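You operate a simulated robot arm through the tools that you are given. There is no shell and no other tool. Be economical: measure what you need, move in short steps, check, and stop when the job is done.

You are at the controls of a simulated two-armed robot. One attempt, no reset.

Task
Load both radios and the beacon from the mat into the yellow tray, then carry it to the yellow outline.
Fine: carry it in both hands. Set down upright: orange beacon.
Where things are to end (x, y in the base frame): yellow radio within 6 cm of [54, 9]; red radio within 6 cm of [54, -1]; orange beacon within 6 cm of [54, -11].

It is judged by the outcome, as a careful person would: the job done as asked, and still so three seconds after it is handed in. It fails if anything else is knocked over, pushed out of place, dropped, spilled or broken.

Robot
Two 7-joint arms with two-finger parallel grippers on one trunk, on a base that drives. Base frame: it is fixed to the floor where the robot stands at the start and does not move with it; the origin is under the middle of the robot, x ahead of it, y to its left, z up. Lengths are in cm, angles in degrees, forces in N, time in s.
The left shoulder is at the start at [6, 14.3, 92.6], the right one opposite. With the tool pointing down near the work surface each hand reaches from about 32 to 74 cm from the robot's upright axis, wherever it stands, measured 20 degrees to its own side. Places, roughly: inside of the yellow tray [50, 0, 80]; yellow outline [50, -40, 80]. Payload 1.57 kg a hand.
Tool frame (each hand has its own): the origin (TCP) lies between the finger pads and is the grasp point; the fingertips stand 3 cm ahead of it; z points along the fingers, y is the line along which they close. The gripper opens to 11 cm. The fingers are 2.4 cm wide and 1.2 cm thick; the gripper's body (4.8 by 11.2 cm) begins 7.8 cm behind the TCP.
Orientation is that of the tool frame in the base frame, as a unit quaternion [x, y, z, w]. With the fingers straight down and closing along the base's y, the tool's x points along the base's -x, its y along +y and its z along -z.

Tools
- The arms move only by the tool jog_arm. It takes "left_commands", "right_commands" or both (then of equal length, played together; a hand with none holds still); each is a list of rows, each an object (a shift or turn left out is 0, a gripper value left out holds the last) with "travel": the shift along the tool's x, y, z in cm, a list of three; "turn": the turn, a rotation vector about the tool's x, y, z in rad, a list of three. In form: [{"travel": [x, y, z], "turn": [ax, ay, az]}, ...]. A call has 1 to 8 rows; each row is the pose to reach, as a shift and turn from the pose commanded when the call began, along the tool's axes at that moment. "left_claw" and "right_claw" are, for a hand that has rows, the closure in counts, from 0 (fully open) to 255 (shut), set as the call begins (left out, the last holds). Each row takes 0.2 s and may step no farther than 5 cm and 8.6 degrees from the row before; otherwise, or with a gripper value out of range, the whole call is refused. Where a pose cannot be reached the arm comes as near as it can. A force on the tool above 70 N (or 10 N above the force at the start of the call, whichever is more), or a blocked arm, ends the call early, and 0.2 s more pass. Each finger travels about 4.5 cm/s and halts on what it meets, pressing with about 37 N; the grip force reading is that of the motor and also rises with nothing between the fingers. The clock runs only during rows and for 0.2 s after the last one: add rows that repeat a pose to give the fingers time. It gives the time, the measured TCP pose, the force on the tool (base axes), the opening and the grip force at its end, in the units of the frame above (readings bear some noise), with the torque about the TCP (base axes, N m) and any sound that the robot's microphone picked up.
- Cameras (640 x 400 px; columns grow to the right, rows downward): "scene" is now at [3.41, -3.13, 152.41]; the picture's right is [-0.45, -0.89, 0.00], its down [-0.75, 0.37, -0.55] and it looks along [0.49, -0.25, -0.84] (base axes); focal length 251 px, centre (320, 200). "left" rides on the left gripper at [7, -1.6, -14.1] in its tool frame; the picture's right is [0.23, 0.97, 0.00], its down [-0.86, 0.20, -0.48] and it looks along [-0.47, 0.11, 0.88] (tool axes); focal length 222 px, centre (320, 200). "right" rides on the right gripper at [7, 1.6, -14.1] in its tool frame; the picture's right is [-0.23, 0.97, 0.00], its down [-0.85, -0.20, -0.48] and it looks along [-0.47, -0.11, 0.88] (tool axes); focal length 222 px, centre (320, 200). There is no depth. A picture from a camera that has moved, and an enlarged one, comes with that camera's place and axes in the base frame and with its lens.
- capture(camera): a new picture of that camera. The clock stands still meanwhile.
- slide_trunk(by): slides the trunk up (or, below 0, down) by that many cm; the arms and the scene camera ride with it, the base frame stays. It gives what a move gives, with no picture.
- roll_base(legs): drives the robot by 1 to 6 legs, each [ahead, left, turn to the left] in cm, cm and degrees, along the robot's own axes; the way and the turn of a leg run together, so that a leg with both is an arc; at most 150 cm and 180 degrees a leg. The arms and the cameras ride along, it lands a little off, and it stops where it bumps. It gives what a move gives.
- pan_tilt(pan, tilt): turns the head with the scene camera to pan (to the left, within 86 degrees either way) and tilt (down, from -29 to 69), counted from straight ahead of the robot. It gives what a move gives.
- zoom(camera, box): a new picture of the part [left, top, right, bottom] of that camera's present view, enlarged. The clock stands still meanwhile.
- job_done(): hands the job in; it is judged then, once.

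Work in short steps. Places have to be worked out from the pictures, the camera data and where the tool is seen: move nearer, look again, correct. Check each grasp and each placing, and mend what went wrong. You have 120 turns and 100 pictures in all, those below and enlarged ones among them. Open the grippers and draw the arms clear of the work before you hand the job in, unless the task says otherwise; then end with one line.

The tools are called after "Call:" as name(argument=value, ...) on one line, values as JSON. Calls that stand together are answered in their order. jog_arm: Moves the arms, as the interface text tells. Its arguments: {"type":"object","properties":{"left_commands":{"type":"array","items":{"type":"object","properties":{"travel":{"type":"array","items":{"type":"number"}},"turn":{"type":"array","items":{"type":"number"}}}}},"left_claw":{"type":"number"},"right_commands":{"type":"array","items":{"type":"object","properties":{"travel":{"type":"array","items":{"type":"number"}},"turn":{"type":"array","items":{"type":"number"}}}}},"right_claw":{"type":"number"}},"required":[]} The other tools are called the same way: slide_trunk (by) slides the trunk up or down; roll_base (legs) drives the base; pan_tilt (pan, tilt) turns the head that bears the scene camera; capture (camera) takes a picture; zoom (camera, box) takes an enlarged picture of a part of a camera's view; job_done () hands the job in.

At the start:

```text
t: 0.0
left_eef_pos: [52.73, 11.46, 101.44]
left_tool_rot: [0.0, 1.0, 0.0, 0.001]
left_wrist_force: [-0.3, -0.2, 0.6]
left_torque: [0.01, 0.01, 0.02]
left_opening: 11.01
left_grip_force: 0.1
right_eef_pos: [48.2, -26.99, 104.8]
right_tool_rot: [0.0, 1.0, 0.0, 0.0]
right_wrist_force: [0.2, 0.6, -0.6]
right_torque: [0.01, 0.01, -0.01]
right_opening: 11.01
right_grip_force: 0.1
trunk travel left (down, up): [-52.5, 6.5]
robot x, y, heading: [-0.32, -0.09, 0.1]
head pan, tilt: [-26.6, 56.7]
```

scene: 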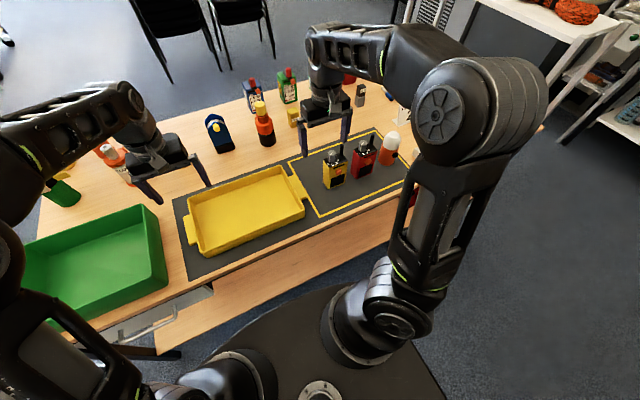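
right: 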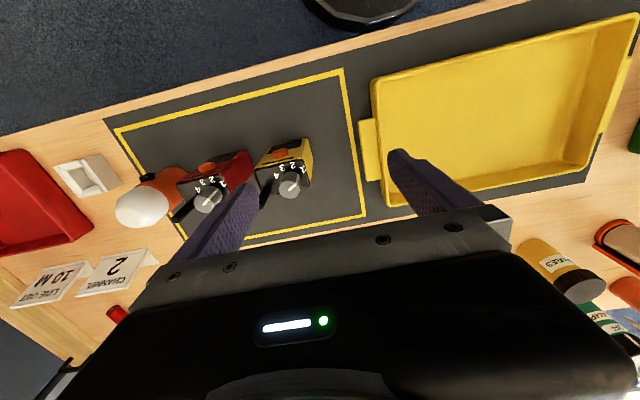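
left: 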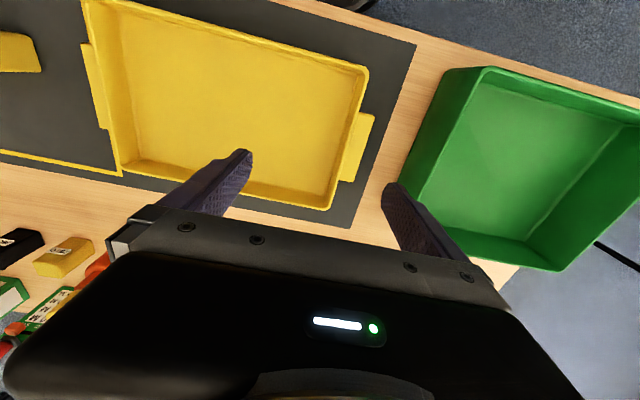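

The tray is near [50,0], and the two radios and beacon stand inside the outline on the right. I zoom in for details first.

Call:
zoom(camera="scene", box=[280, 100, 440, 220])

Call:
zoom(camera="right", box=[80, 60, 400, 260])

```text
3.33 times, centred on (360, 160) of scene
camera zoom: at [3.41, -3.13, 152.41], right [-0.45, -0.89, 0.0], down [-0.75, 0.37, -0.55], along [0.49, -0.25, -0.84], focal length 835 px, centre (187, 333)
```

zoom: 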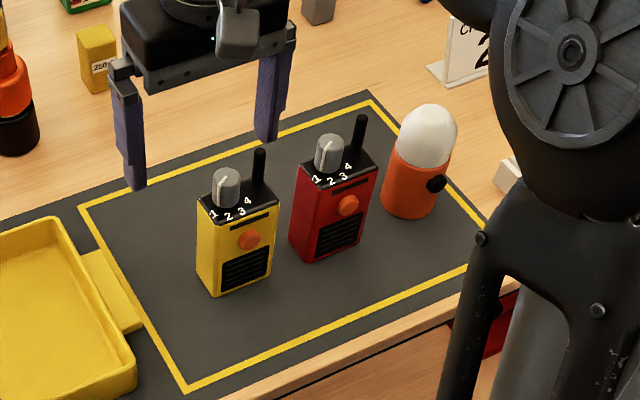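

```text
2.00 times, centred on (240, 160) of right
camera zoom: at [41.18, -25.46, 118.79], right [0.23, 0.97, 0.0], down [0.85, -0.2, 0.48], along [0.47, -0.11, -0.88], focal length 444 px, centre (480, 280)
```

zoom: 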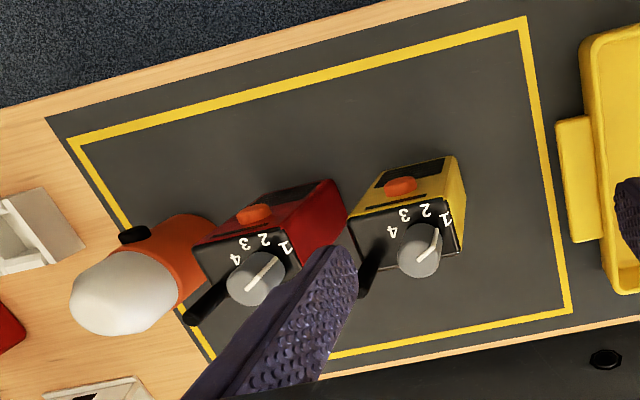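

Estimates from the pictures: yellow radio ≈[52,-33.7], red ≈[51.2,-45.5], beacon ≈[51.5,-57]. The tray rim spans x 41.5–63, y −17 to 14.5, and the outline is centred ≈[55,-42.3]. I roll right to bring the objects within reach of the right arm.

Call:
roll_base(legs=[[0, -20, 0]])

```text
t: 1.6
left_eef_pos: [52.57, -8.57, 101.36]
left_tool_rot: [0.0, 1.0, 0.001, 0.0]
left_wrist_force: [0.0, 1.3, 0.3]
left_torque: [0.03, 0.02, 0.02]
left_opening: 11.02
left_grip_force: 0.1
right_eef_pos: [48.28, -47.13, 104.69]
right_tool_rot: [0.0, 1.0, 0.001, 0.0]
right_wrist_force: [0.5, 0.1, -0.3]
right_torque: [0.03, 0.02, 0.02]
right_opening: 11.0
right_grip_force: 0.1
trunk travel left (down, up): [-52.5, 6.5]
robot x, y, heading: [0.34, -20.15, -0.1]
head pan, tilt: [-26.6, 56.7]
```

The roll landed well. Now I move the left hand aside and begin turning the right hand about its axis so it closes along x, raised a little.

Call:
jog_arm(left_commands=[{"travel": [0, 3, 0]}, {"travel": [1, 6, -1]}, {"travel": [1, 9, -2]}, {"travel": [2, 12, -2]}, {"travel": [2, 15, -3]}, {"travel": [2, 18, -3]}, {"travel": [2, 20, -3]}, {"travel": [2, 22, -3]}], right_commands=[{"travel": [0, 1.5, 0], "turn": [0, 0, 0.14]}, {"travel": [0, 3, -1], "turn": [0, 0, 0.28]}, {"travel": [-1, 5, -2], "turn": [0, 0, 0.42]}, {"travel": [-2, 7, -2], "turn": [0, 0, 0.56]}, {"travel": [-3, 9, -2], "turn": [0, 0, 0.7]}, {"travel": [-3.5, 11, -2], "turn": [0, 0, 0.84]}, {"travel": [-3.5, 12, -2], "turn": [0, 0, 0.98]}, {"travel": [-3.5, 13, -2], "turn": [0, 0, 1.12]}])

```text
t: 3.4
left_eef_pos: [50.58, 13.5, 104.32]
left_tool_rot: [0.001, 1.0, 0.001, 0.0]
left_wrist_force: [-0.4, -0.6, -0.7]
left_torque: [0.0, 0.01, 0.02]
left_opening: 10.98
left_grip_force: 0.0
right_eef_pos: [51.7, -34.07, 106.79]
right_tool_rot: [0.532, 0.847, 0.0, 0.0]
right_wrist_force: [-0.2, 0.0, 0.2]
right_torque: [-0.04, 0.01, 0.04]
right_opening: 11.01
right_grip_force: 0.1
trunk travel left (down, up): [-52.5, 6.5]
robot x, y, heading: [0.19, -20.18, 0.2]
head pan, tilt: [-26.6, 56.7]
```

The turn goes well; I finish the remaining 26 degrees and then look.

Call:
jog_arm(right_commands=[{"turn": [0, 0, 0.14]}, {"turn": [0, 0, 0.28]}, {"turn": [0, 0, 0.4]}, {"turn": [0, 0, 0.449]}])

Call:
capture(camera="right")

Call:
capture(camera="scene")

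```text
t: 4.4
left_eef_pos: [50.69, 13.57, 104.51]
left_tool_rot: [0.0, 1.0, 0.0, 0.0]
left_wrist_force: [-0.5, -0.7, -0.2]
left_torque: [0.0, 0.02, -0.01]
left_opening: 11.0
left_grip_force: 0.0
right_eef_pos: [51.71, -34.05, 106.77]
right_tool_rot: [0.707, 0.707, 0.0, 0.0]
right_wrist_force: [-0.5, -0.4, 0.1]
right_torque: [0.02, 0.01, 0.02]
right_opening: 10.99
right_grip_force: 0.0
trunk travel left (down, up): [-52.5, 6.5]
robot x, y, heading: [0.17, -19.9, 0.1]
head pan, tilt: [-26.6, 56.7]
```

```text
94 pictures are left
camera right: at [53.25, -27.12, 120.84], right [0.97, -0.23, 0.0], down [-0.2, -0.86, 0.48], along [-0.11, -0.47, -0.88], focal length 222 px, centre (320, 200)
```

right: 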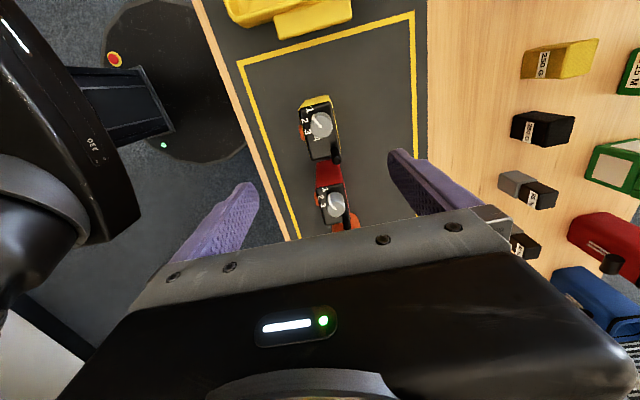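

```text
93 pictures are left
camera scene: at [3.4, -23.11, 152.41], right [-0.45, -0.89, 0.0], down [-0.75, 0.37, -0.55], along [0.49, -0.25, -0.84], focal length 251 px, centre (320, 200)
```

scene: 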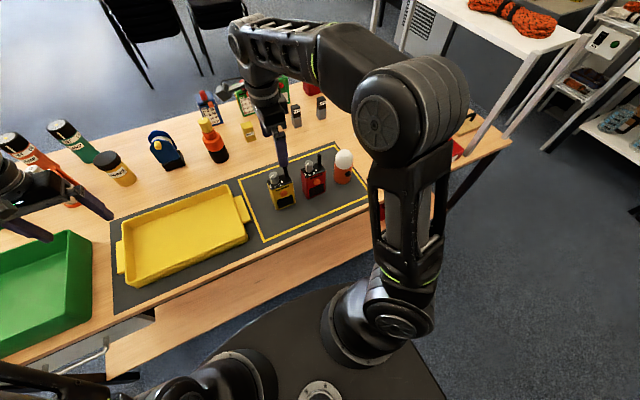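

The view shows the yellow radio ahead of the fingers. I zoom to fix its centre.

Call:
zoom(camera="right", box=[240, 60, 400, 240])

Call:
zoom(camera="scene", box=[240, 120, 380, 220])

```text
2.22 times, centred on (320, 150) of right
camera zoom: at [53.25, -27.12, 120.84], right [0.97, -0.23, 0.0], down [-0.2, -0.86, 0.48], along [-0.11, -0.47, -0.88], focal length 494 px, centre (320, 311)
```

zoom: 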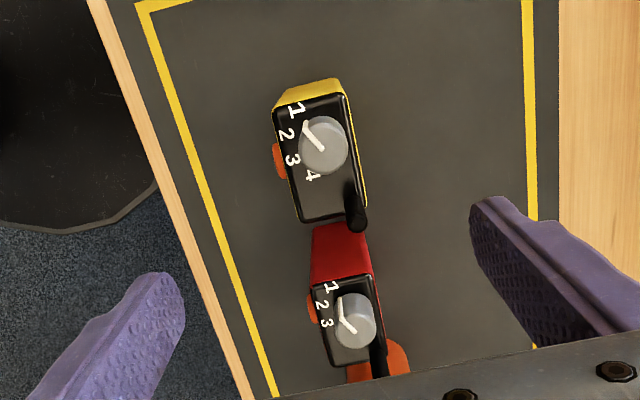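

```text
4.00 times, centred on (310, 170) of scene
camera zoom: at [3.4, -23.11, 152.41], right [-0.45, -0.89, 0.0], down [-0.75, 0.37, -0.55], along [0.49, -0.25, -0.84], focal length 1002 px, centre (360, 320)
```

zoom: 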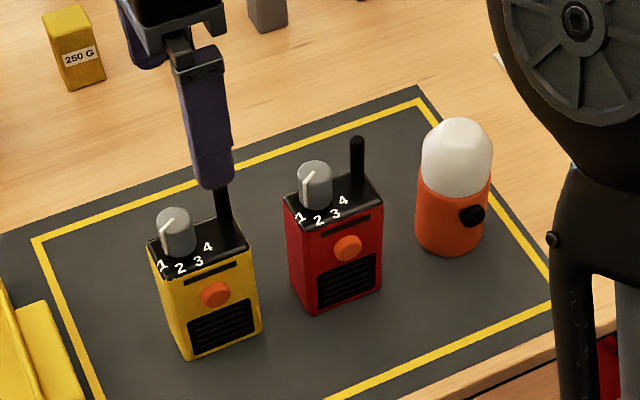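

Yellow radio's top is centred ≈[51.8,-33.3] at z≈90, 4 cm thick in x; its orange button sits about z 84–86.5, so I grip just above it with TCP at z≈89.5. Descending open.

Call:
jog_arm(right_commands=[{"travel": [0.5, 0.1, 4]}, {"travel": [0.5, 0.1, 8]}, {"travel": [0.5, 0.1, 12]}, {"travel": [0.5, 0.1, 15]}, {"travel": [0.5, 0.1, 17.2]}])

Call:
zoom(camera="scene", box=[240, 120, 380, 220])

Call:
capture(camera="right")

```text
t: 5.6
left_eef_pos: [50.67, 13.55, 104.56]
left_tool_rot: [0.0, 1.0, 0.0, 0.0]
left_wrist_force: [0.1, 0.0, -0.1]
left_torque: [0.05, 0.01, 0.0]
left_opening: 11.02
left_grip_force: 0.0
right_eef_pos: [51.81, -33.59, 89.48]
right_tool_rot: [0.706, 0.708, 0.001, -0.001]
right_wrist_force: [-0.2, 0.5, -0.3]
right_torque: [0.0, -0.01, -0.02]
right_opening: 10.99
right_grip_force: 0.0
trunk travel left (down, up): [-52.5, 6.5]
robot x, y, heading: [-0.24, -20.33, 0.1]
head pan, tilt: [-26.6, 56.7]
```

```text
4.00 times, centred on (310, 170) of scene
camera zoom: at [3.44, -23.11, 152.41], right [-0.45, -0.89, 0.0], down [-0.75, 0.37, -0.55], along [0.49, -0.25, -0.84], focal length 1002 px, centre (360, 320)
```

zoom: 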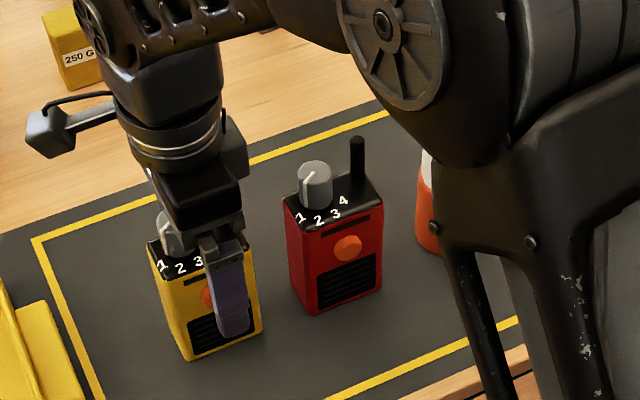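

```text
89 pictures are left
camera right: at [53.39, -26.49, 103.55], right [0.97, -0.23, 0.0], down [-0.2, -0.86, 0.48], along [-0.11, -0.47, -0.88], focal length 222 px, centre (320, 200)
```

right: 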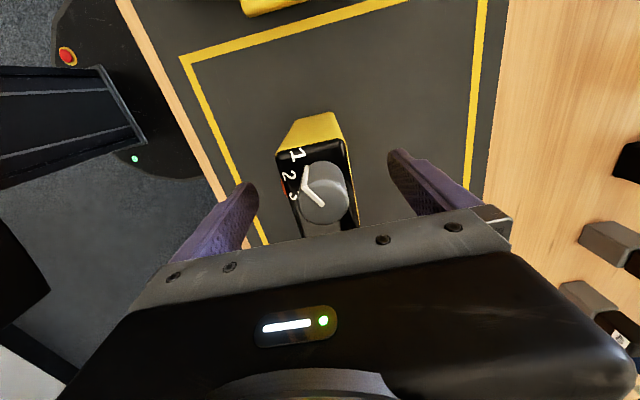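

Fingers straddle the radio evenly with no contact. Closing.

Call:
jog_arm(right_commands=[{}, {}, {}, {}, {}, {}], right_claw=255)

```text
t: 7.0
left_eef_pos: [50.74, 13.48, 104.48]
left_tool_rot: [-0.001, 1.0, 0.0, 0.001]
left_wrist_force: [-0.8, -0.3, 0.3]
left_torque: [0.0, 0.0, 0.0]
left_opening: 11.0
left_grip_force: 0.1
right_eef_pos: [51.78, -33.48, 89.5]
right_tool_rot: [0.707, 0.708, 0.0, -0.001]
right_wrist_force: [0.1, -0.7, -0.6]
right_torque: [0.04, -0.01, 0.0]
right_opening: 4.57
right_grip_force: 34.6
trunk travel left (down, up): [-52.5, 6.5]
robot x, y, heading: [0.09, -19.78, -0.1]
head pan, tilt: [-26.6, 56.7]
heard: click
```

Gripped at 4.6 cm (a click heard—perhaps the button). I lift and check for slip.

Call:
jog_arm(right_commands=[{"travel": [0, 0, -2]}, {"travel": [0, 0, -5]}, {"travel": [0, 0, -9]}, {"travel": [0, 0, -13]}, {"travel": [0, 0, -15]}])

Call:
capture(camera="scene")

Call:
capture(camera="right")

```text
t: 8.2
left_eef_pos: [50.67, 13.42, 104.48]
left_tool_rot: [0.001, 1.0, 0.0, 0.0]
left_wrist_force: [-0.1, 1.0, -0.5]
left_torque: [-0.02, 0.0, 0.01]
left_opening: 11.0
left_grip_force: 0.2
right_eef_pos: [51.78, -33.62, 104.58]
right_tool_rot: [0.707, 0.707, 0.0, 0.0]
right_wrist_force: [-0.6, -1.2, -1.9]
right_torque: [0.0, -0.03, 0.02]
right_opening: 4.59
right_grip_force: 36.6
trunk travel left (down, up): [-52.5, 6.5]
robot x, y, heading: [0.27, -19.79, -0.1]
head pan, tilt: [-26.6, 56.7]
```

```text
88 pictures are left
camera scene: at [3.41, -23.11, 152.4], right [-0.45, -0.89, 0.0], down [-0.75, 0.37, -0.55], along [0.49, -0.25, -0.84], focal length 251 px, centre (320, 200)
```

scene: 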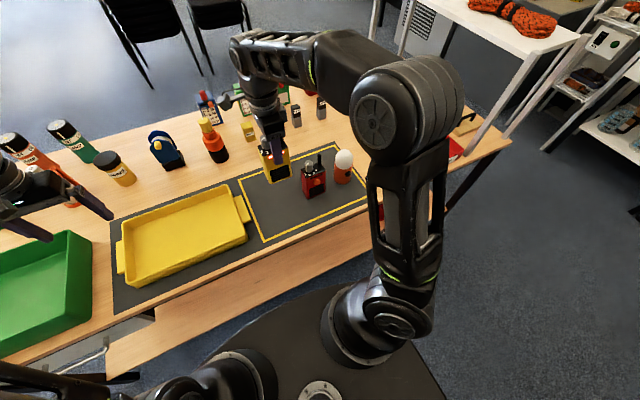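

```text
87 pictures are left
camera right: at [53.27, -26.64, 118.62], right [0.97, -0.23, 0.0], down [-0.2, -0.86, 0.48], along [-0.11, -0.47, -0.88], focal length 222 px, centre (320, 200)
```

right: 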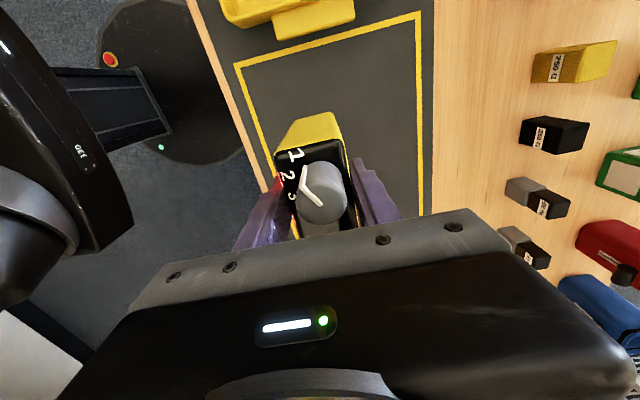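

Held upright and firm. Rolling left so the right hand comes over the tray.

Call:
roll_base(legs=[[0, 24, 0]])

Call:
capture(camera="scene")

```text
t: 10.0
left_eef_pos: [50.82, 37.4, 104.43]
left_tool_rot: [0.002, 1.0, 0.0, -0.001]
left_wrist_force: [0.7, 1.0, -0.5]
left_torque: [-0.06, -0.02, 0.01]
left_opening: 10.99
left_grip_force: 0.1
right_eef_pos: [51.73, -9.63, 104.54]
right_tool_rot: [0.707, 0.707, 0.0, 0.001]
right_wrist_force: [-0.3, 0.5, -1.6]
right_torque: [0.03, -0.02, -0.02]
right_opening: 4.57
right_grip_force: 36.8
trunk travel left (down, up): [-52.5, 6.5]
robot x, y, heading: [-0.1, 3.53, -0.2]
head pan, tilt: [-26.6, 56.7]
```

```text
86 pictures are left
camera scene: at [3.45, 0.87, 152.41], right [-0.45, -0.89, 0.0], down [-0.75, 0.38, -0.55], along [0.49, -0.25, -0.84], focal length 251 px, centre (320, 200)
```

scene: 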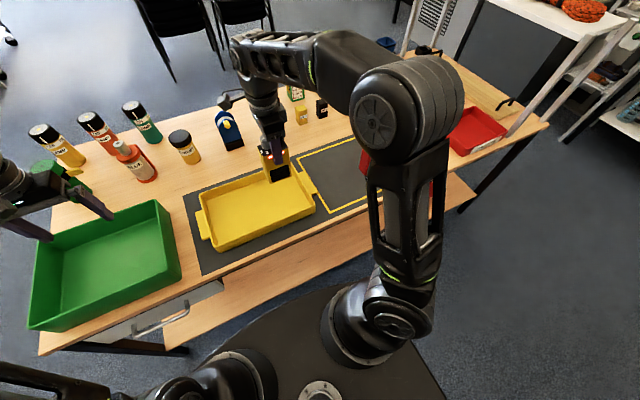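

Tray is fully visible; I zoom to measure its floor, rim and tabs.

Call:
zoom(camera="scene", box=[185, 150, 345, 270])

```text
3.33 times, centred on (265, 210) of scene
camera zoom: at [3.45, 0.87, 152.41], right [-0.45, -0.89, 0.0], down [-0.75, 0.38, -0.55], along [0.49, -0.25, -0.84], focal length 835 px, centre (503, 167)
```

zoom: 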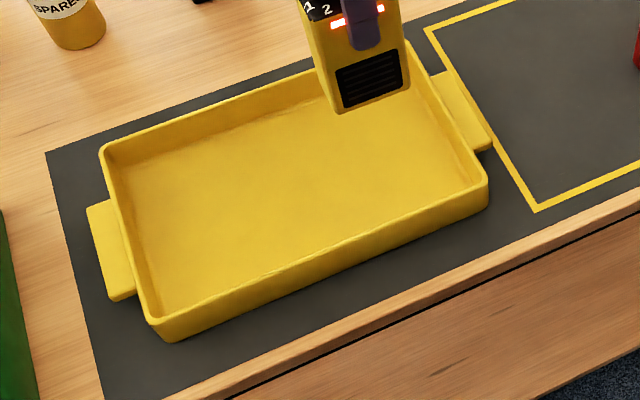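

Tray centre ≈[53.7,-1.2] (33×20.6 cm), rim z≈83, tabs to y≈18 and −20.5. I move the yellow radio to about [54,7], leaving room for a finger inside the left wall, and come down partway.

Call:
jog_arm(right_commands=[{"travel": [4, 0.6, 0]}, {"travel": [8, 1.2, 0]}, {"travel": [12, 1.8, 0]}, {"travel": [16.6, 2.3, 0]}, {"travel": [16.6, 2.3, 4]}, {"travel": [16.6, 2.3, 8]}, {"travel": [16.6, 2.3, 12]}])

Call:
capture(camera="scene")

Call:
capture(camera="right")

```text
t: 11.6
left_eef_pos: [50.69, 37.21, 104.44]
left_tool_rot: [0.001, 1.0, 0.0, 0.001]
left_wrist_force: [-0.3, 1.0, 0.5]
left_torque: [-0.03, -0.01, -0.01]
left_opening: 11.0
left_grip_force: 0.0
right_eef_pos: [54.04, 6.74, 92.41]
right_tool_rot: [0.707, 0.707, 0.0, 0.0]
right_wrist_force: [-0.7, -0.7, -2.3]
right_torque: [0.0, -0.01, 0.02]
right_opening: 4.6
right_grip_force: 37.5
trunk travel left (down, up): [-52.5, 6.5]
robot x, y, heading: [-0.17, 3.79, -0.2]
head pan, tilt: [-26.6, 56.7]
```

```text
84 pictures are left
camera scene: at [3.5, 0.75, 152.41], right [-0.45, -0.89, 0.0], down [-0.75, 0.38, -0.55], along [0.49, -0.25, -0.84], focal length 251 px, centre (320, 200)
```

scene: 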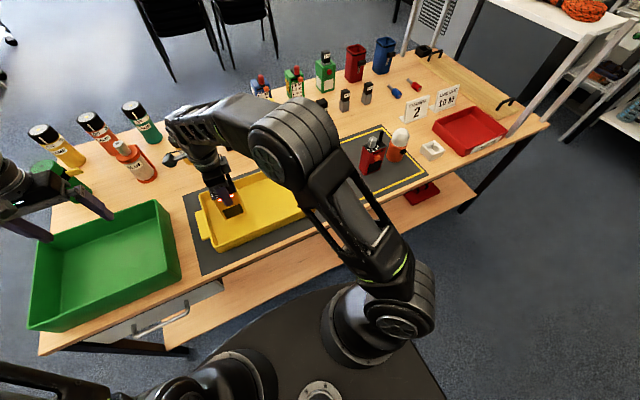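

```text
83 pictures are left
camera right: at [55.61, 13.76, 106.48], right [0.97, -0.23, 0.0], down [-0.2, -0.86, 0.48], along [-0.11, -0.47, -0.88], focal length 222 px, centre (320, 200)
```

right: 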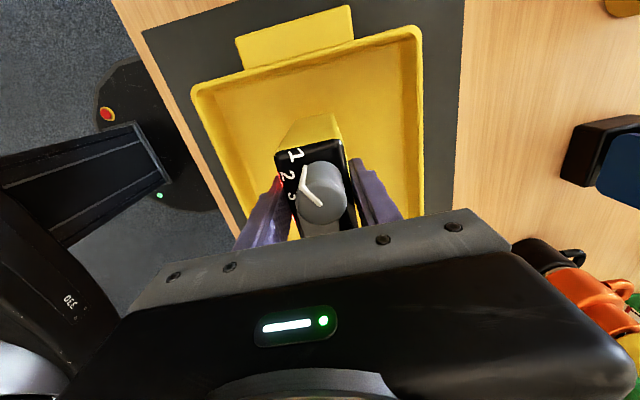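

Radio is inside the tray walls with ≈2.5 cm bottom clearance. Lowering the last bit gently.

Call:
jog_arm(right_commands=[{"travel": [0, 0, 1]}, {"travel": [0, 0, 1.6]}, {"travel": [0, 0, 2.0]}, {"travel": [0, 0, 2.3]}])

```text
t: 12.6
left_eef_pos: [50.8, 37.4, 104.46]
left_tool_rot: [0.001, 1.0, 0.001, 0.0]
left_wrist_force: [0.0, 0.1, 1.3]
left_torque: [0.04, 0.0, 0.0]
left_opening: 10.97
left_grip_force: 0.0
right_eef_pos: [54.03, 6.87, 90.13]
right_tool_rot: [0.707, 0.707, 0.0, -0.001]
right_wrist_force: [0.2, 0.0, -2.4]
right_torque: [0.04, -0.02, -0.02]
right_opening: 4.56
right_grip_force: 37.1
trunk travel left (down, up): [-52.5, 6.5]
robot x, y, heading: [0.22, 4.02, -0.2]
head pan, tilt: [-26.6, 56.7]
```

No contact yet (force only weight); a little lower.

Call:
jog_arm(right_commands=[{"travel": [0, 0, 0.2]}, {"travel": [0, 0, 0.4]}])

```text
t: 13.2
left_eef_pos: [50.49, 37.17, 104.69]
left_tool_rot: [0.0, 1.0, 0.0, 0.001]
left_wrist_force: [-0.7, 0.5, -0.4]
left_torque: [0.01, -0.03, -0.01]
left_opening: 11.0
left_grip_force: 0.2
right_eef_pos: [53.93, 6.88, 90.1]
right_tool_rot: [0.707, 0.707, 0.002, 0.0]
right_wrist_force: [-1.4, -3.5, 21.1]
right_torque: [-0.6, 0.67, 0.05]
right_opening: 4.59
right_grip_force: 36.8
trunk travel left (down, up): [-52.5, 6.5]
robot x, y, heading: [-0.23, 4.15, -0.0]
head pan, tilt: [-26.6, 56.7]
```

Contact at z 90.1. I relieve it slightly and open.

Call:
jog_arm(right_commands=[{"travel": [0, 0, -0.35]}, {"travel": [0, 0, -0.35]}])

Call:
jog_arm(right_commands=[{}, {}, {}, {}], right_claw=0)

Call:
jog_arm(right_commands=[{"travel": [0, 0, -4]}, {"travel": [0, 0, -8]}, {"travel": [0, 0, -12]}, {"travel": [0, 0, -16]}, {"travel": [-4, -1, -16]}, {"travel": [-8, -1, -16]}, {"travel": [-12, -1, -16]}, {"travel": [-16, -1, -16]}])

Call:
roll_base(legs=[[0, -30, 0]])

Call:
capture(camera="scene")

Call:
zoom(camera="right", box=[240, 60, 400, 240])

```text
t: 13.8
left_eef_pos: [50.75, 37.22, 104.41]
left_tool_rot: [0.001, 1.0, -0.001, -0.001]
left_wrist_force: [0.2, 1.1, 0.7]
left_torque: [-0.01, -0.01, -0.02]
left_opening: 11.0
left_grip_force: 0.1
right_eef_pos: [54.0, 6.89, 90.12]
right_tool_rot: [0.707, 0.707, 0.0, 0.0]
right_wrist_force: [1.8, -1.2, 3.2]
right_torque: [0.01, -0.08, 0.0]
right_opening: 4.58
right_grip_force: 37.2
trunk travel left (down, up): [-52.5, 6.5]
robot x, y, heading: [-0.23, 3.67, -0.2]
head pan, tilt: [-26.6, 56.7]
```

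```text
t: 14.8
left_eef_pos: [50.74, 37.3, 104.46]
left_tool_rot: [0.0, 1.0, 0.0, 0.001]
left_wrist_force: [-0.8, 0.0, -0.4]
left_torque: [0.01, 0.0, 0.0]
left_opening: 10.99
left_grip_force: 0.0
right_eef_pos: [54.04, 6.87, 90.07]
right_tool_rot: [0.708, 0.707, 0.0, 0.0]
right_wrist_force: [-1.3, 0.2, 0.5]
right_torque: [-0.02, 0.0, -0.03]
right_opening: 10.97
right_grip_force: 0.0
trunk travel left (down, up): [-52.5, 6.5]
robot x, y, heading: [0.16, 4.04, 0.0]
head pan, tilt: [-26.6, 56.7]
```

```text
t: 16.6
left_eef_pos: [50.7, 37.37, 104.48]
left_tool_rot: [0.001, 1.0, -0.001, 0.0]
left_wrist_force: [0.0, -0.2, 0.7]
left_torque: [0.0, 0.01, -0.01]
left_opening: 11.01
left_grip_force: 0.1
right_eef_pos: [53.02, -9.13, 106.17]
right_tool_rot: [0.706, 0.708, 0.0, 0.0]
right_wrist_force: [0.8, 0.1, -0.2]
right_torque: [0.02, -0.03, -0.01]
right_opening: 10.98
right_grip_force: 0.0
right hand out of reach, approached as far as the arm can: row 4
trunk travel left (down, up): [-52.5, 6.5]
robot x, y, heading: [0.07, 3.72, 0.2]
head pan, tilt: [-26.6, 56.7]
```

```text
t: 18.6
left_eef_pos: [50.69, 6.98, 104.55]
left_tool_rot: [0.002, 1.0, 0.0, 0.0]
left_wrist_force: [0.1, -0.4, -0.3]
left_torque: [0.01, 0.01, 0.03]
left_opening: 10.98
left_grip_force: 0.0
right_eef_pos: [52.83, -39.33, 106.12]
right_tool_rot: [0.707, 0.707, 0.001, 0.0]
right_wrist_force: [-0.2, -0.1, -0.2]
right_torque: [0.03, 0.02, 0.01]
right_opening: 10.98
right_grip_force: 0.0
trunk travel left (down, up): [-52.5, 6.5]
robot x, y, heading: [-0.16, -26.38, -0.3]
head pan, tilt: [-26.6, 56.7]
```

```text
82 pictures are left
camera scene: at [3.34, -29.51, 152.4], right [-0.45, -0.89, 0.0], down [-0.75, 0.38, -0.55], along [0.49, -0.25, -0.84], focal length 251 px, centre (320, 200)
```

scene: 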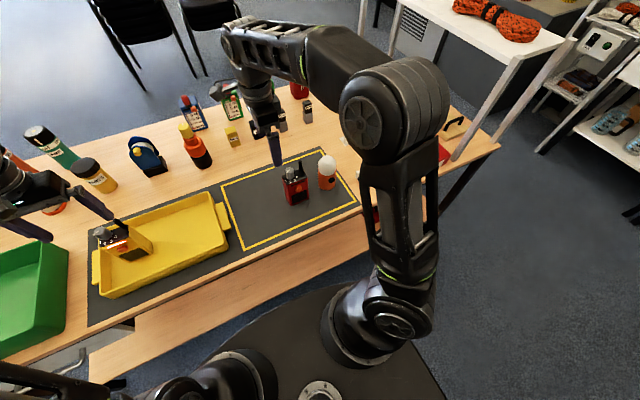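

```text
2.22 times, centred on (320, 150) of right
camera zoom: at [54.52, -32.5, 120.25], right [0.97, -0.23, 0.0], down [-0.2, -0.86, 0.48], along [-0.11, -0.46, -0.88], focal length 494 px, centre (320, 311)
```

zoom: 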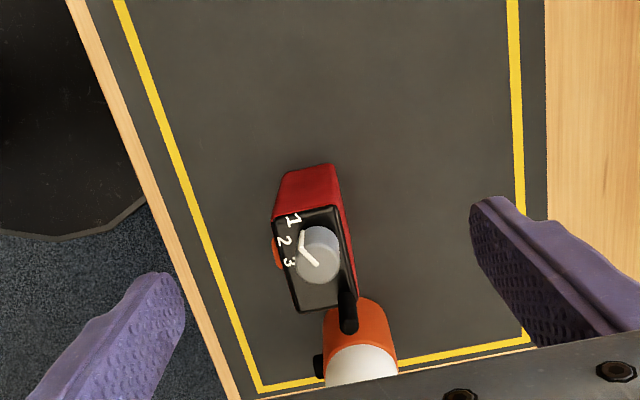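

Yellow radio stands in the tray. The red radio's top is centred ≈[51.3,-44.6]. Checking the yellow radio closely while moving above the red.

Call:
zoom(camera="scene", box=[60, 180, 260, 320])

Call:
jog_arm(right_commands=[{"travel": [-5, -1.4, 0]}, {"travel": [-5.3, -1.5, 4]}, {"travel": [-5.3, -1.5, 8]}, {"travel": [-5.3, -1.5, 12]}, {"travel": [-5.3, -1.5, 14.5]}, {"travel": [-5.3, -1.5, 16.5]}])

Call:
capture(camera="right")

Call:
zoom(camera="scene", box=[220, 120, 360, 220])

```text
2.86 times, centred on (160, 250) of scene
camera zoom: at [3.34, -29.51, 152.4], right [-0.45, -0.89, 0.0], down [-0.75, 0.38, -0.55], along [0.49, -0.25, -0.84], focal length 716 px, centre (777, 57)
```

zoom: 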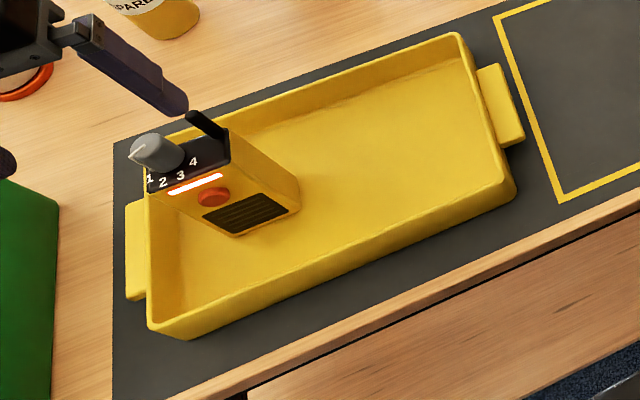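

```text
refused: row 1 steps farther than a row can; nothing moved
```

```text
79 pictures are left
camera right: at [54.52, -32.5, 120.25], right [0.97, -0.23, 0.0], down [-0.2, -0.86, 0.48], along [-0.11, -0.46, -0.88], focal length 222 px, centre (320, 200)
```

right: 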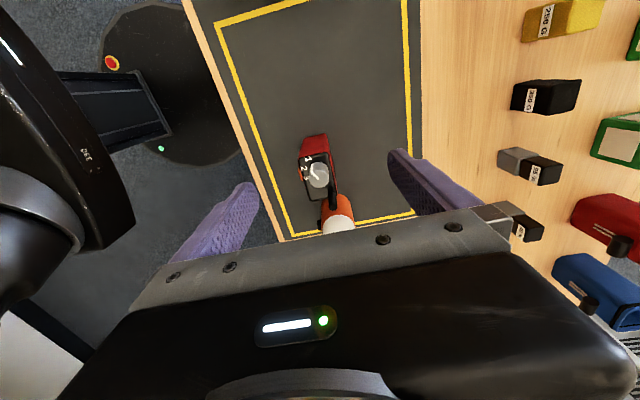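

```text
4.00 times, centred on (290, 170) of scene
camera zoom: at [3.34, -29.51, 152.4], right [-0.45, -0.89, 0.0], down [-0.75, 0.38, -0.55], along [0.49, -0.25, -0.84], focal length 1002 px, centre (440, 320)
```

zoom: 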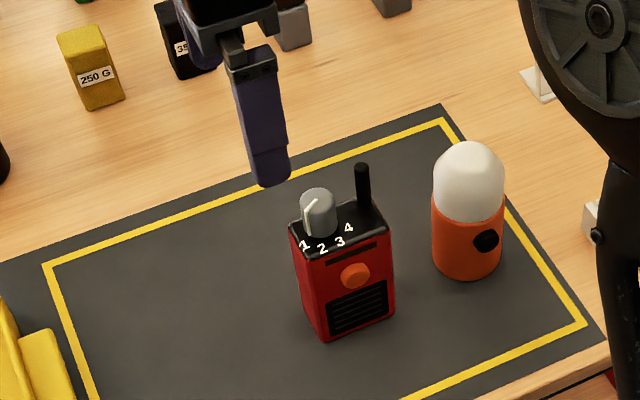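

The yellow radio's display lit: my finger pressed its button (I'll toggle it back later). For the red one I'll avoid the button by gripping across its width (along y), so I turn the hand back 90° over it.

Call:
jog_arm(right_commands=[{"travel": [-2, -0.5, 0], "turn": [0, 0, -0.145]}, {"travel": [-4, -1, 0], "turn": [0, 0, -0.29]}, {"travel": [-5.3, -1.5, 0], "turn": [0, 0, -0.435]}, {"travel": [-5.3, -1.5, 0], "turn": [0, 0, -0.58]}, {"travel": [-5.3, -1.5, 0], "turn": [0, 0, -0.725]}, {"travel": [-5.3, -1.5, 0], "turn": [0, 0, -0.87]}, {"travel": [-5.3, -1.5, 0], "turn": [0, 0, -1.015]}, {"travel": [-5.3, -1.5, 0], "turn": [0, 0, -1.16]}])

Call:
jog_arm(right_commands=[{"turn": [0, 0, -0.14]}, {"turn": [0, 0, -0.28]}, {"turn": [0, 0, -0.41]}, {"turn": [0, 0, -0.41]}], right_claw=28)

Call:
capture(camera="right")

```text
t: 20.4
left_eef_pos: [50.65, 7.08, 104.45]
left_tool_rot: [0.002, 1.0, 0.001, 0.001]
left_wrist_force: [0.3, 0.0, 0.2]
left_torque: [0.0, -0.01, -0.01]
left_opening: 11.02
left_grip_force: 0.1
right_eef_pos: [51.55, -44.75, 106.11]
right_tool_rot: [0.203, 0.979, 0.0, 0.0]
right_wrist_force: [-0.2, 0.1, -0.5]
right_torque: [-0.02, 0.01, 0.01]
right_opening: 11.01
right_grip_force: 0.0
trunk travel left (down, up): [-52.5, 6.5]
robot x, y, heading: [0.28, -26.23, -0.5]
head pan, tilt: [-26.6, 56.7]
```

```text
t: 21.4
left_eef_pos: [50.78, 7.12, 104.57]
left_tool_rot: [0.002, 1.0, 0.0, 0.001]
left_wrist_force: [0.1, 0.2, -0.4]
left_torque: [0.0, -0.03, -0.02]
left_opening: 11.03
left_grip_force: 0.0
right_eef_pos: [51.38, -44.68, 106.17]
right_tool_rot: [0.0, 1.0, 0.0, 0.0]
right_wrist_force: [0.7, -0.1, -0.6]
right_torque: [0.03, 0.01, -0.01]
right_opening: 9.79
right_grip_force: 0.0
trunk travel left (down, up): [-52.5, 6.5]
robot x, y, heading: [-0.38, -26.69, -0.0]
head pan, tilt: [-26.6, 56.7]
```

```text
77 pictures are left
camera right: at [44.41, -43.04, 120.29], right [0.23, 0.97, 0.0], down [0.85, -0.2, 0.48], along [0.47, -0.11, -0.88], focal length 222 px, centre (320, 200)
```

right: 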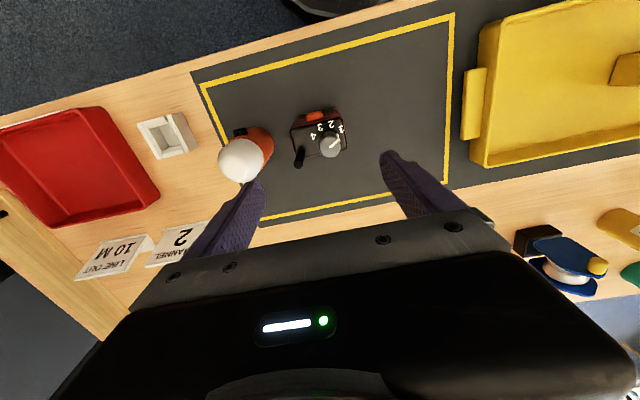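

Red radio centre ≈[51.1,-44.8]; hand centred, finger gap to the beacon is fine. Descending to z 89.

Call:
jog_arm(right_commands=[{"travel": [0.2, 0, 4]}, {"travel": [0.2, -0.1, 8]}, {"travel": [0.2, -0.1, 12]}, {"travel": [0.2, -0.1, 15]}, {"travel": [0.2, -0.1, 17.1]}])

Call:
capture(camera="right")

Call:
zoom(camera="scene", box=[220, 120, 360, 220])

```text
t: 22.6
left_eef_pos: [50.76, 6.91, 104.5]
left_tool_rot: [0.001, 1.0, 0.0, 0.0]
left_wrist_force: [-0.7, 0.4, 0.1]
left_torque: [-0.01, 0.03, 0.02]
left_opening: 10.97
left_grip_force: 0.1
right_eef_pos: [51.25, -44.82, 89.06]
right_tool_rot: [0.0, 1.0, 0.0, -0.001]
right_wrist_force: [0.6, -1.1, -0.4]
right_torque: [0.02, 0.0, -0.01]
right_opening: 9.8
right_grip_force: 0.1
trunk travel left (down, up): [-52.5, 6.5]
robot x, y, heading: [0.05, -26.35, -0.2]
head pan, tilt: [-26.6, 56.7]
```

```text
76 pictures are left
camera right: at [44.29, -43.14, 103.1], right [0.23, 0.97, 0.0], down [0.85, -0.2, 0.48], along [0.47, -0.11, -0.88], focal length 222 px, centre (320, 200)
```

right: 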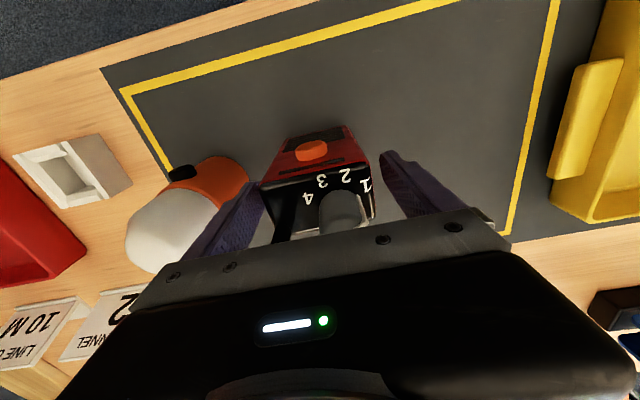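

```text
4.00 times, centred on (290, 170) of scene
camera zoom: at [3.37, -29.4, 152.41], right [-0.45, -0.89, 0.0], down [-0.75, 0.38, -0.55], along [0.49, -0.25, -0.84], focal length 1002 px, centre (440, 320)
```

zoom: 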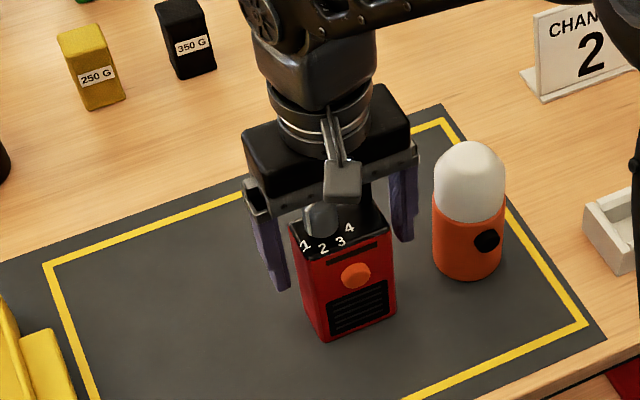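

Fingers straddle the narrow ends cleanly, away from the button. Closing and lifting.

Call:
jog_arm(right_commands=[{}, {}, {}, {}], right_claw=255)

Call:
jog_arm(right_commands=[{"travel": [0, 0, -2]}, {"travel": [0, 0, -5]}, {"travel": [0, 0, -9]}, {"travel": [0, 0, -13]}, {"travel": [0, 0, -15.5]}])

Call:
zoom(camera="scene", box=[220, 100, 360, 200])

```text
t: 23.6
left_eef_pos: [50.76, 7.04, 104.42]
left_tool_rot: [0.002, 1.0, 0.0, 0.0]
left_wrist_force: [-0.2, 0.4, 1.0]
left_torque: [0.03, -0.06, 0.0]
left_opening: 11.04
left_grip_force: 0.0
right_eef_pos: [51.22, -44.72, 89.08]
right_tool_rot: [0.001, 1.0, 0.0, 0.0]
right_wrist_force: [0.0, -1.0, -0.4]
right_torque: [-0.05, -0.05, 0.01]
right_opening: 7.37
right_grip_force: 36.6
trunk travel left (down, up): [-52.5, 6.5]
robot x, y, heading: [0.17, -26.21, -0.3]
head pan, tilt: [-26.6, 56.7]
```

```text
t: 24.8
left_eef_pos: [50.72, 7.02, 104.41]
left_tool_rot: [0.002, 1.0, 0.001, -0.001]
left_wrist_force: [-0.8, 0.4, 0.0]
left_torque: [0.01, 0.01, 0.0]
left_opening: 10.99
left_grip_force: 0.0
right_eef_pos: [51.25, -44.69, 104.53]
right_tool_rot: [0.001, 1.0, 0.0, 0.0]
right_wrist_force: [-0.7, 0.0, -1.9]
right_torque: [-0.02, 0.0, -0.03]
right_opening: 7.38
right_grip_force: 37.0
trunk travel left (down, up): [-52.5, 6.5]
robot x, y, heading: [0.3, -26.61, -0.2]
head pan, tilt: [-26.6, 56.7]
```

```text
4.00 times, centred on (290, 150) of scene
camera zoom: at [3.34, -29.4, 152.4], right [-0.45, -0.89, 0.0], down [-0.75, 0.38, -0.55], along [0.49, -0.25, -0.84], focal length 1002 px, centre (440, 400)
```

zoom: 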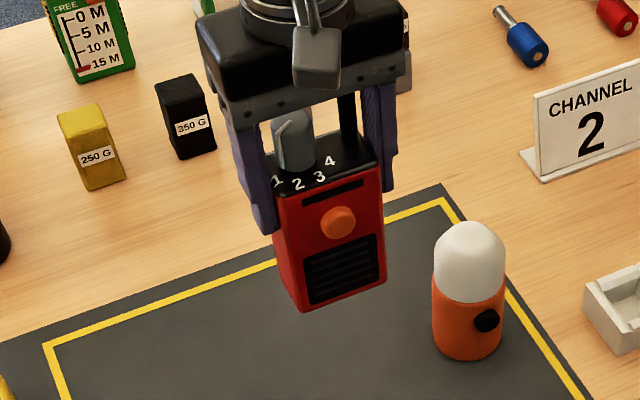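

Red radio held, unlit. Rolling to the tray, then turning 90° so it fits between neighbours with the fingers fore-aft.

Call:
roll_base(legs=[[0, 30, 0]])

Call:
jog_arm(right_commands=[{"travel": [-0.5, 1, 0], "turn": [0, 0, 0.145]}, {"travel": [-1, 3, 0], "turn": [0, 0, 0.29]}, {"travel": [-1.5, 5, 0], "turn": [0, 0, 0.435]}, {"travel": [-2, 7, 0], "turn": [0, 0, 0.58]}, {"travel": [-2.5, 9, 0], "turn": [0, 0, 0.725]}, {"travel": [-2.7, 11, 0], "turn": [0, 0, 0.87]}, {"travel": [-2.7, 12, 0], "turn": [0, 0, 1.015]}, {"travel": [-2.7, 12, 0], "turn": [0, 0, 1.16]}])

Call:
jog_arm(right_commands=[{"turn": [0, 0, 0.14]}, {"turn": [0, 0, 0.28]}, {"turn": [0, 0, 0.41]}, {"turn": [0, 0, 0.41]}])

Call:
capture(camera="scene")

Call:
capture(camera="right")

```text
t: 26.9
left_eef_pos: [50.9, 36.91, 104.44]
left_tool_rot: [0.001, 1.0, 0.0, 0.001]
left_wrist_force: [-0.4, 0.5, -0.6]
left_torque: [0.01, 0.01, -0.02]
left_opening: 11.0
left_grip_force: 0.1
right_eef_pos: [51.29, -14.75, 104.58]
right_tool_rot: [0.001, 1.0, -0.001, -0.001]
right_wrist_force: [0.4, 1.3, -3.0]
right_torque: [-0.03, 0.0, 0.02]
right_opening: 7.37
right_grip_force: 36.7
trunk travel left (down, up): [-52.5, 6.5]
robot x, y, heading: [-0.07, 3.74, -0.4]
head pan, tilt: [-26.6, 56.7]
```

```text
t: 28.7
left_eef_pos: [50.73, 36.93, 104.49]
left_tool_rot: [0.002, 1.0, 0.0, 0.0]
left_wrist_force: [0.5, 0.0, -1.1]
left_torque: [-0.03, -0.02, 0.0]
left_opening: 10.99
left_grip_force: 0.0
right_eef_pos: [53.92, -2.74, 104.62]
right_tool_rot: [0.55, 0.835, 0.0, 0.0]
right_wrist_force: [0.0, -0.4, 0.2]
right_torque: [0.01, 0.01, -0.01]
right_opening: 0.01
right_grip_force: 20.8
trunk travel left (down, up): [-52.5, 6.5]
robot x, y, heading: [0.46, 3.29, -0.4]
head pan, tilt: [-26.6, 56.7]
```

```text
t: 29.7
left_eef_pos: [50.7, 36.96, 104.45]
left_tool_rot: [0.002, 1.0, 0.001, 0.0]
left_wrist_force: [-0.1, -0.1, 0.3]
left_torque: [-0.03, -0.01, 0.0]
left_opening: 10.99
left_grip_force: 0.1
right_eef_pos: [53.96, -2.8, 104.58]
right_tool_rot: [0.708, 0.706, 0.0, 0.001]
right_wrist_force: [0.1, -0.6, -0.3]
right_torque: [0.0, 0.02, 0.02]
right_opening: 0.02
right_grip_force: 21.0
trunk travel left (down, up): [-52.5, 6.5]
robot x, y, heading: [-0.17, 3.46, -0.2]
head pan, tilt: [-26.6, 56.7]
```

```text
73 pictures are left
camera scene: at [3.44, 0.42, 152.41], right [-0.45, -0.89, 0.0], down [-0.75, 0.38, -0.55], along [0.49, -0.25, -0.84], focal length 251 px, centre (320, 200)
```

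scene: 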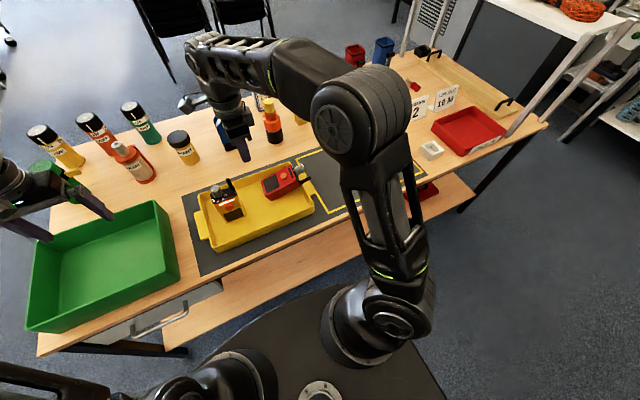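

```text
72 pictures are left
camera right: at [55.63, 4.09, 118.63], right [0.97, -0.23, 0.0], down [-0.2, -0.85, 0.48], along [-0.11, -0.47, -0.88], focal length 222 px, centre (320, 200)
```

right: 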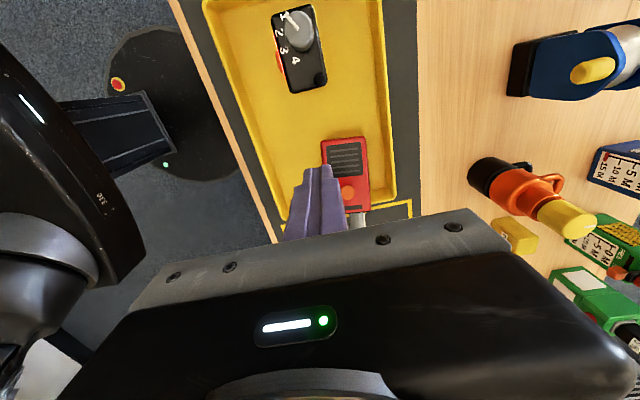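

The red radio slipped out of the grip during the turn and now lies on its back in the tray. I inspect it.

Call:
zoom(camera="scene", box=[190, 150, 330, 250])

Call:
zoom(camera="right", box=[200, 0, 420, 240])

```text
4.00 times, centred on (260, 200) of scene
camera zoom: at [3.44, 0.42, 152.41], right [-0.45, -0.89, 0.0], down [-0.75, 0.38, -0.55], along [0.49, -0.25, -0.84], focal length 1002 px, centre (560, 200)
```

zoom: 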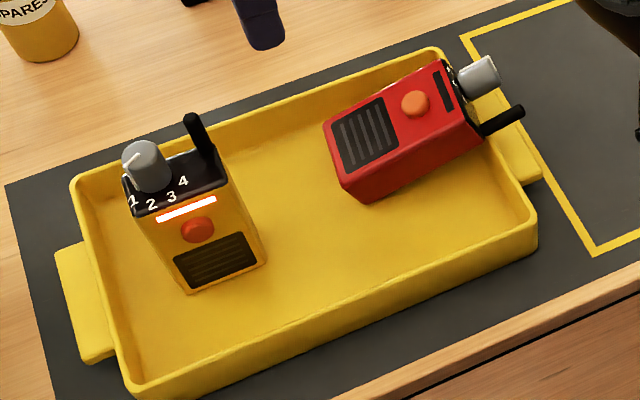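

```text
1.67 times, centred on (310, 120) of right
camera zoom: at [55.63, 4.09, 118.63], right [0.97, -0.23, 0.0], down [-0.2, -0.85, 0.48], along [-0.11, -0.47, -0.88], focal length 370 px, centre (337, 333)
```

zoom: 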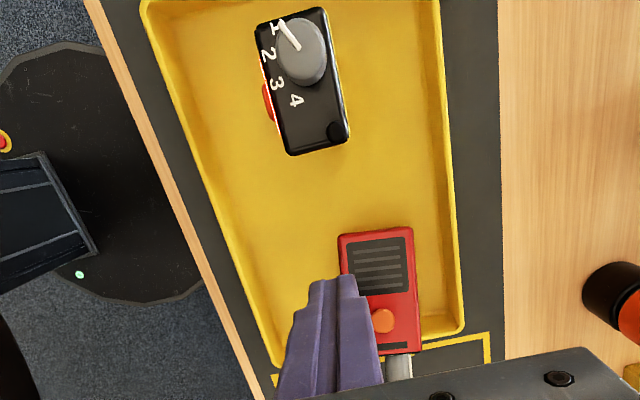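

It leans on its back, front face up, top over the right rim, centre ≈[56.3,-11.6]. Only the beacon must be upright, so I'll re-grip it deeply by its sides and lay it flat fore-aft at the middle. First position above it, open.

Call:
jog_arm(right_commands=[{"travel": [-3, 1, 0]}, {"travel": [-6, 2, 0]}, {"travel": [-8.8, 2.3, 0]}, {"travel": [-8.8, 2.3, 0]}, {"travel": [-8.8, 2.3, 0]}, {"travel": [-8.8, 2.3, 0]}], right_claw=25)

Call:
zoom(camera="right", box=[200, 40, 440, 240])

Call:
zoom(camera="scene", box=[190, 150, 330, 250])

```text
t: 31.1
left_eef_pos: [50.72, 36.91, 104.6]
left_tool_rot: [0.002, 1.0, 0.0, 0.0]
left_wrist_force: [-0.3, 0.1, -0.6]
left_torque: [-0.04, -0.02, 0.02]
left_opening: 11.02
left_grip_force: 0.0
right_eef_pos: [56.33, -11.58, 104.69]
right_tool_rot: [0.707, 0.707, 0.0, 0.0]
right_wrist_force: [-0.4, -1.1, 0.6]
right_torque: [-0.01, 0.0, 0.01]
right_opening: 9.94
right_grip_force: 0.0
trunk travel left (down, up): [-52.5, 6.5]
robot x, y, heading: [0.07, 3.76, -0.1]
head pan, tilt: [-26.6, 56.7]
```

```text
2.00 times, centred on (320, 140) of right
camera zoom: at [57.88, -4.67, 118.71], right [0.97, -0.23, 0.0], down [-0.2, -0.86, 0.48], along [-0.11, -0.47, -0.88], focal length 444 px, centre (320, 320)
```

zoom: 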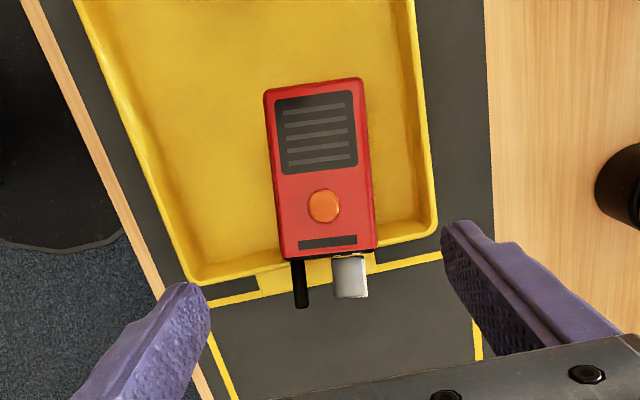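

```text
4.00 times, centred on (260, 200) of scene
camera zoom: at [3.45, 0.43, 152.41], right [-0.45, -0.89, 0.0], down [-0.75, 0.38, -0.55], along [0.49, -0.25, -0.84], focal length 1002 px, centre (560, 200)
```

zoom: 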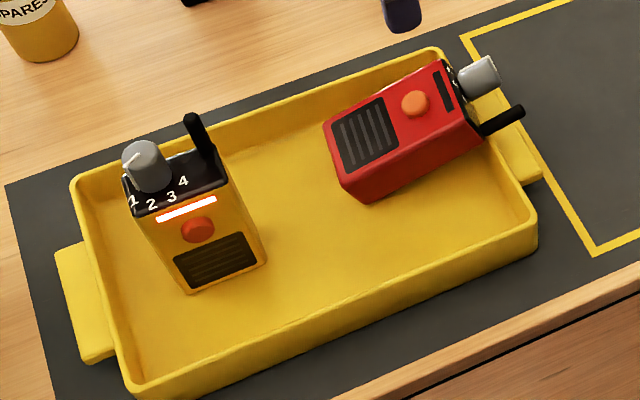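

Red's centre ≈[56.5,-10.8], yawed about 7.5°, unlit. I align the hand's yaw, narrow the opening to ≈9.2 and descend with tips between the radio and tray wall.

Call:
jog_arm(right_commands=[{"travel": [0.8, 0.2, 4], "turn": [0, 0, 0.13]}, {"travel": [0.8, 0.2, 8], "turn": [0, 0, 0.13]}, {"travel": [0.8, 0.2, 12], "turn": [0, 0, 0.13]}, {"travel": [0.8, 0.2, 14], "turn": [0, 0, 0.13]}], right_claw=42)

Call:
capture(camera="right")

```text
t: 32.1
left_eef_pos: [50.9, 36.9, 104.5]
left_tool_rot: [0.002, 1.0, 0.001, 0.0]
left_wrist_force: [-0.4, 1.2, 0.9]
left_torque: [0.03, -0.02, -0.02]
left_opening: 10.99
left_grip_force: 0.1
right_eef_pos: [56.5, -10.72, 90.47]
right_tool_rot: [0.752, 0.659, 0.001, -0.001]
right_wrist_force: [0.5, 0.2, 0.3]
right_torque: [-0.02, -0.03, -0.01]
right_opening: 9.2
right_grip_force: 0.0
trunk travel left (down, up): [-52.5, 6.5]
robot x, y, heading: [0.27, 3.53, -0.2]
head pan, tilt: [-26.6, 56.7]
```

```text
67 pictures are left
camera right: at [58.95, -4.11, 104.57], right [0.94, -0.35, 0.0], down [-0.31, -0.82, 0.48], along [-0.17, -0.45, -0.88], focal length 222 px, centre (320, 200)
```

right: 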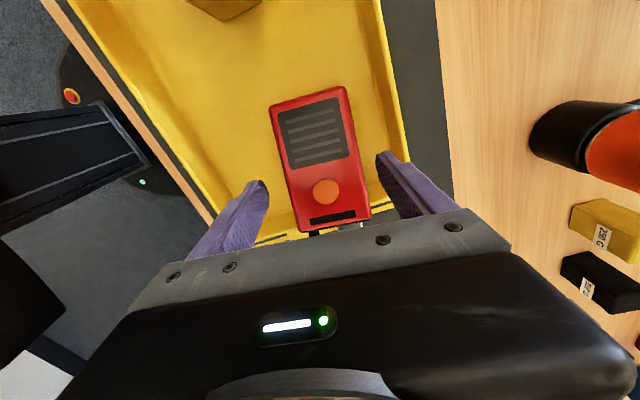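

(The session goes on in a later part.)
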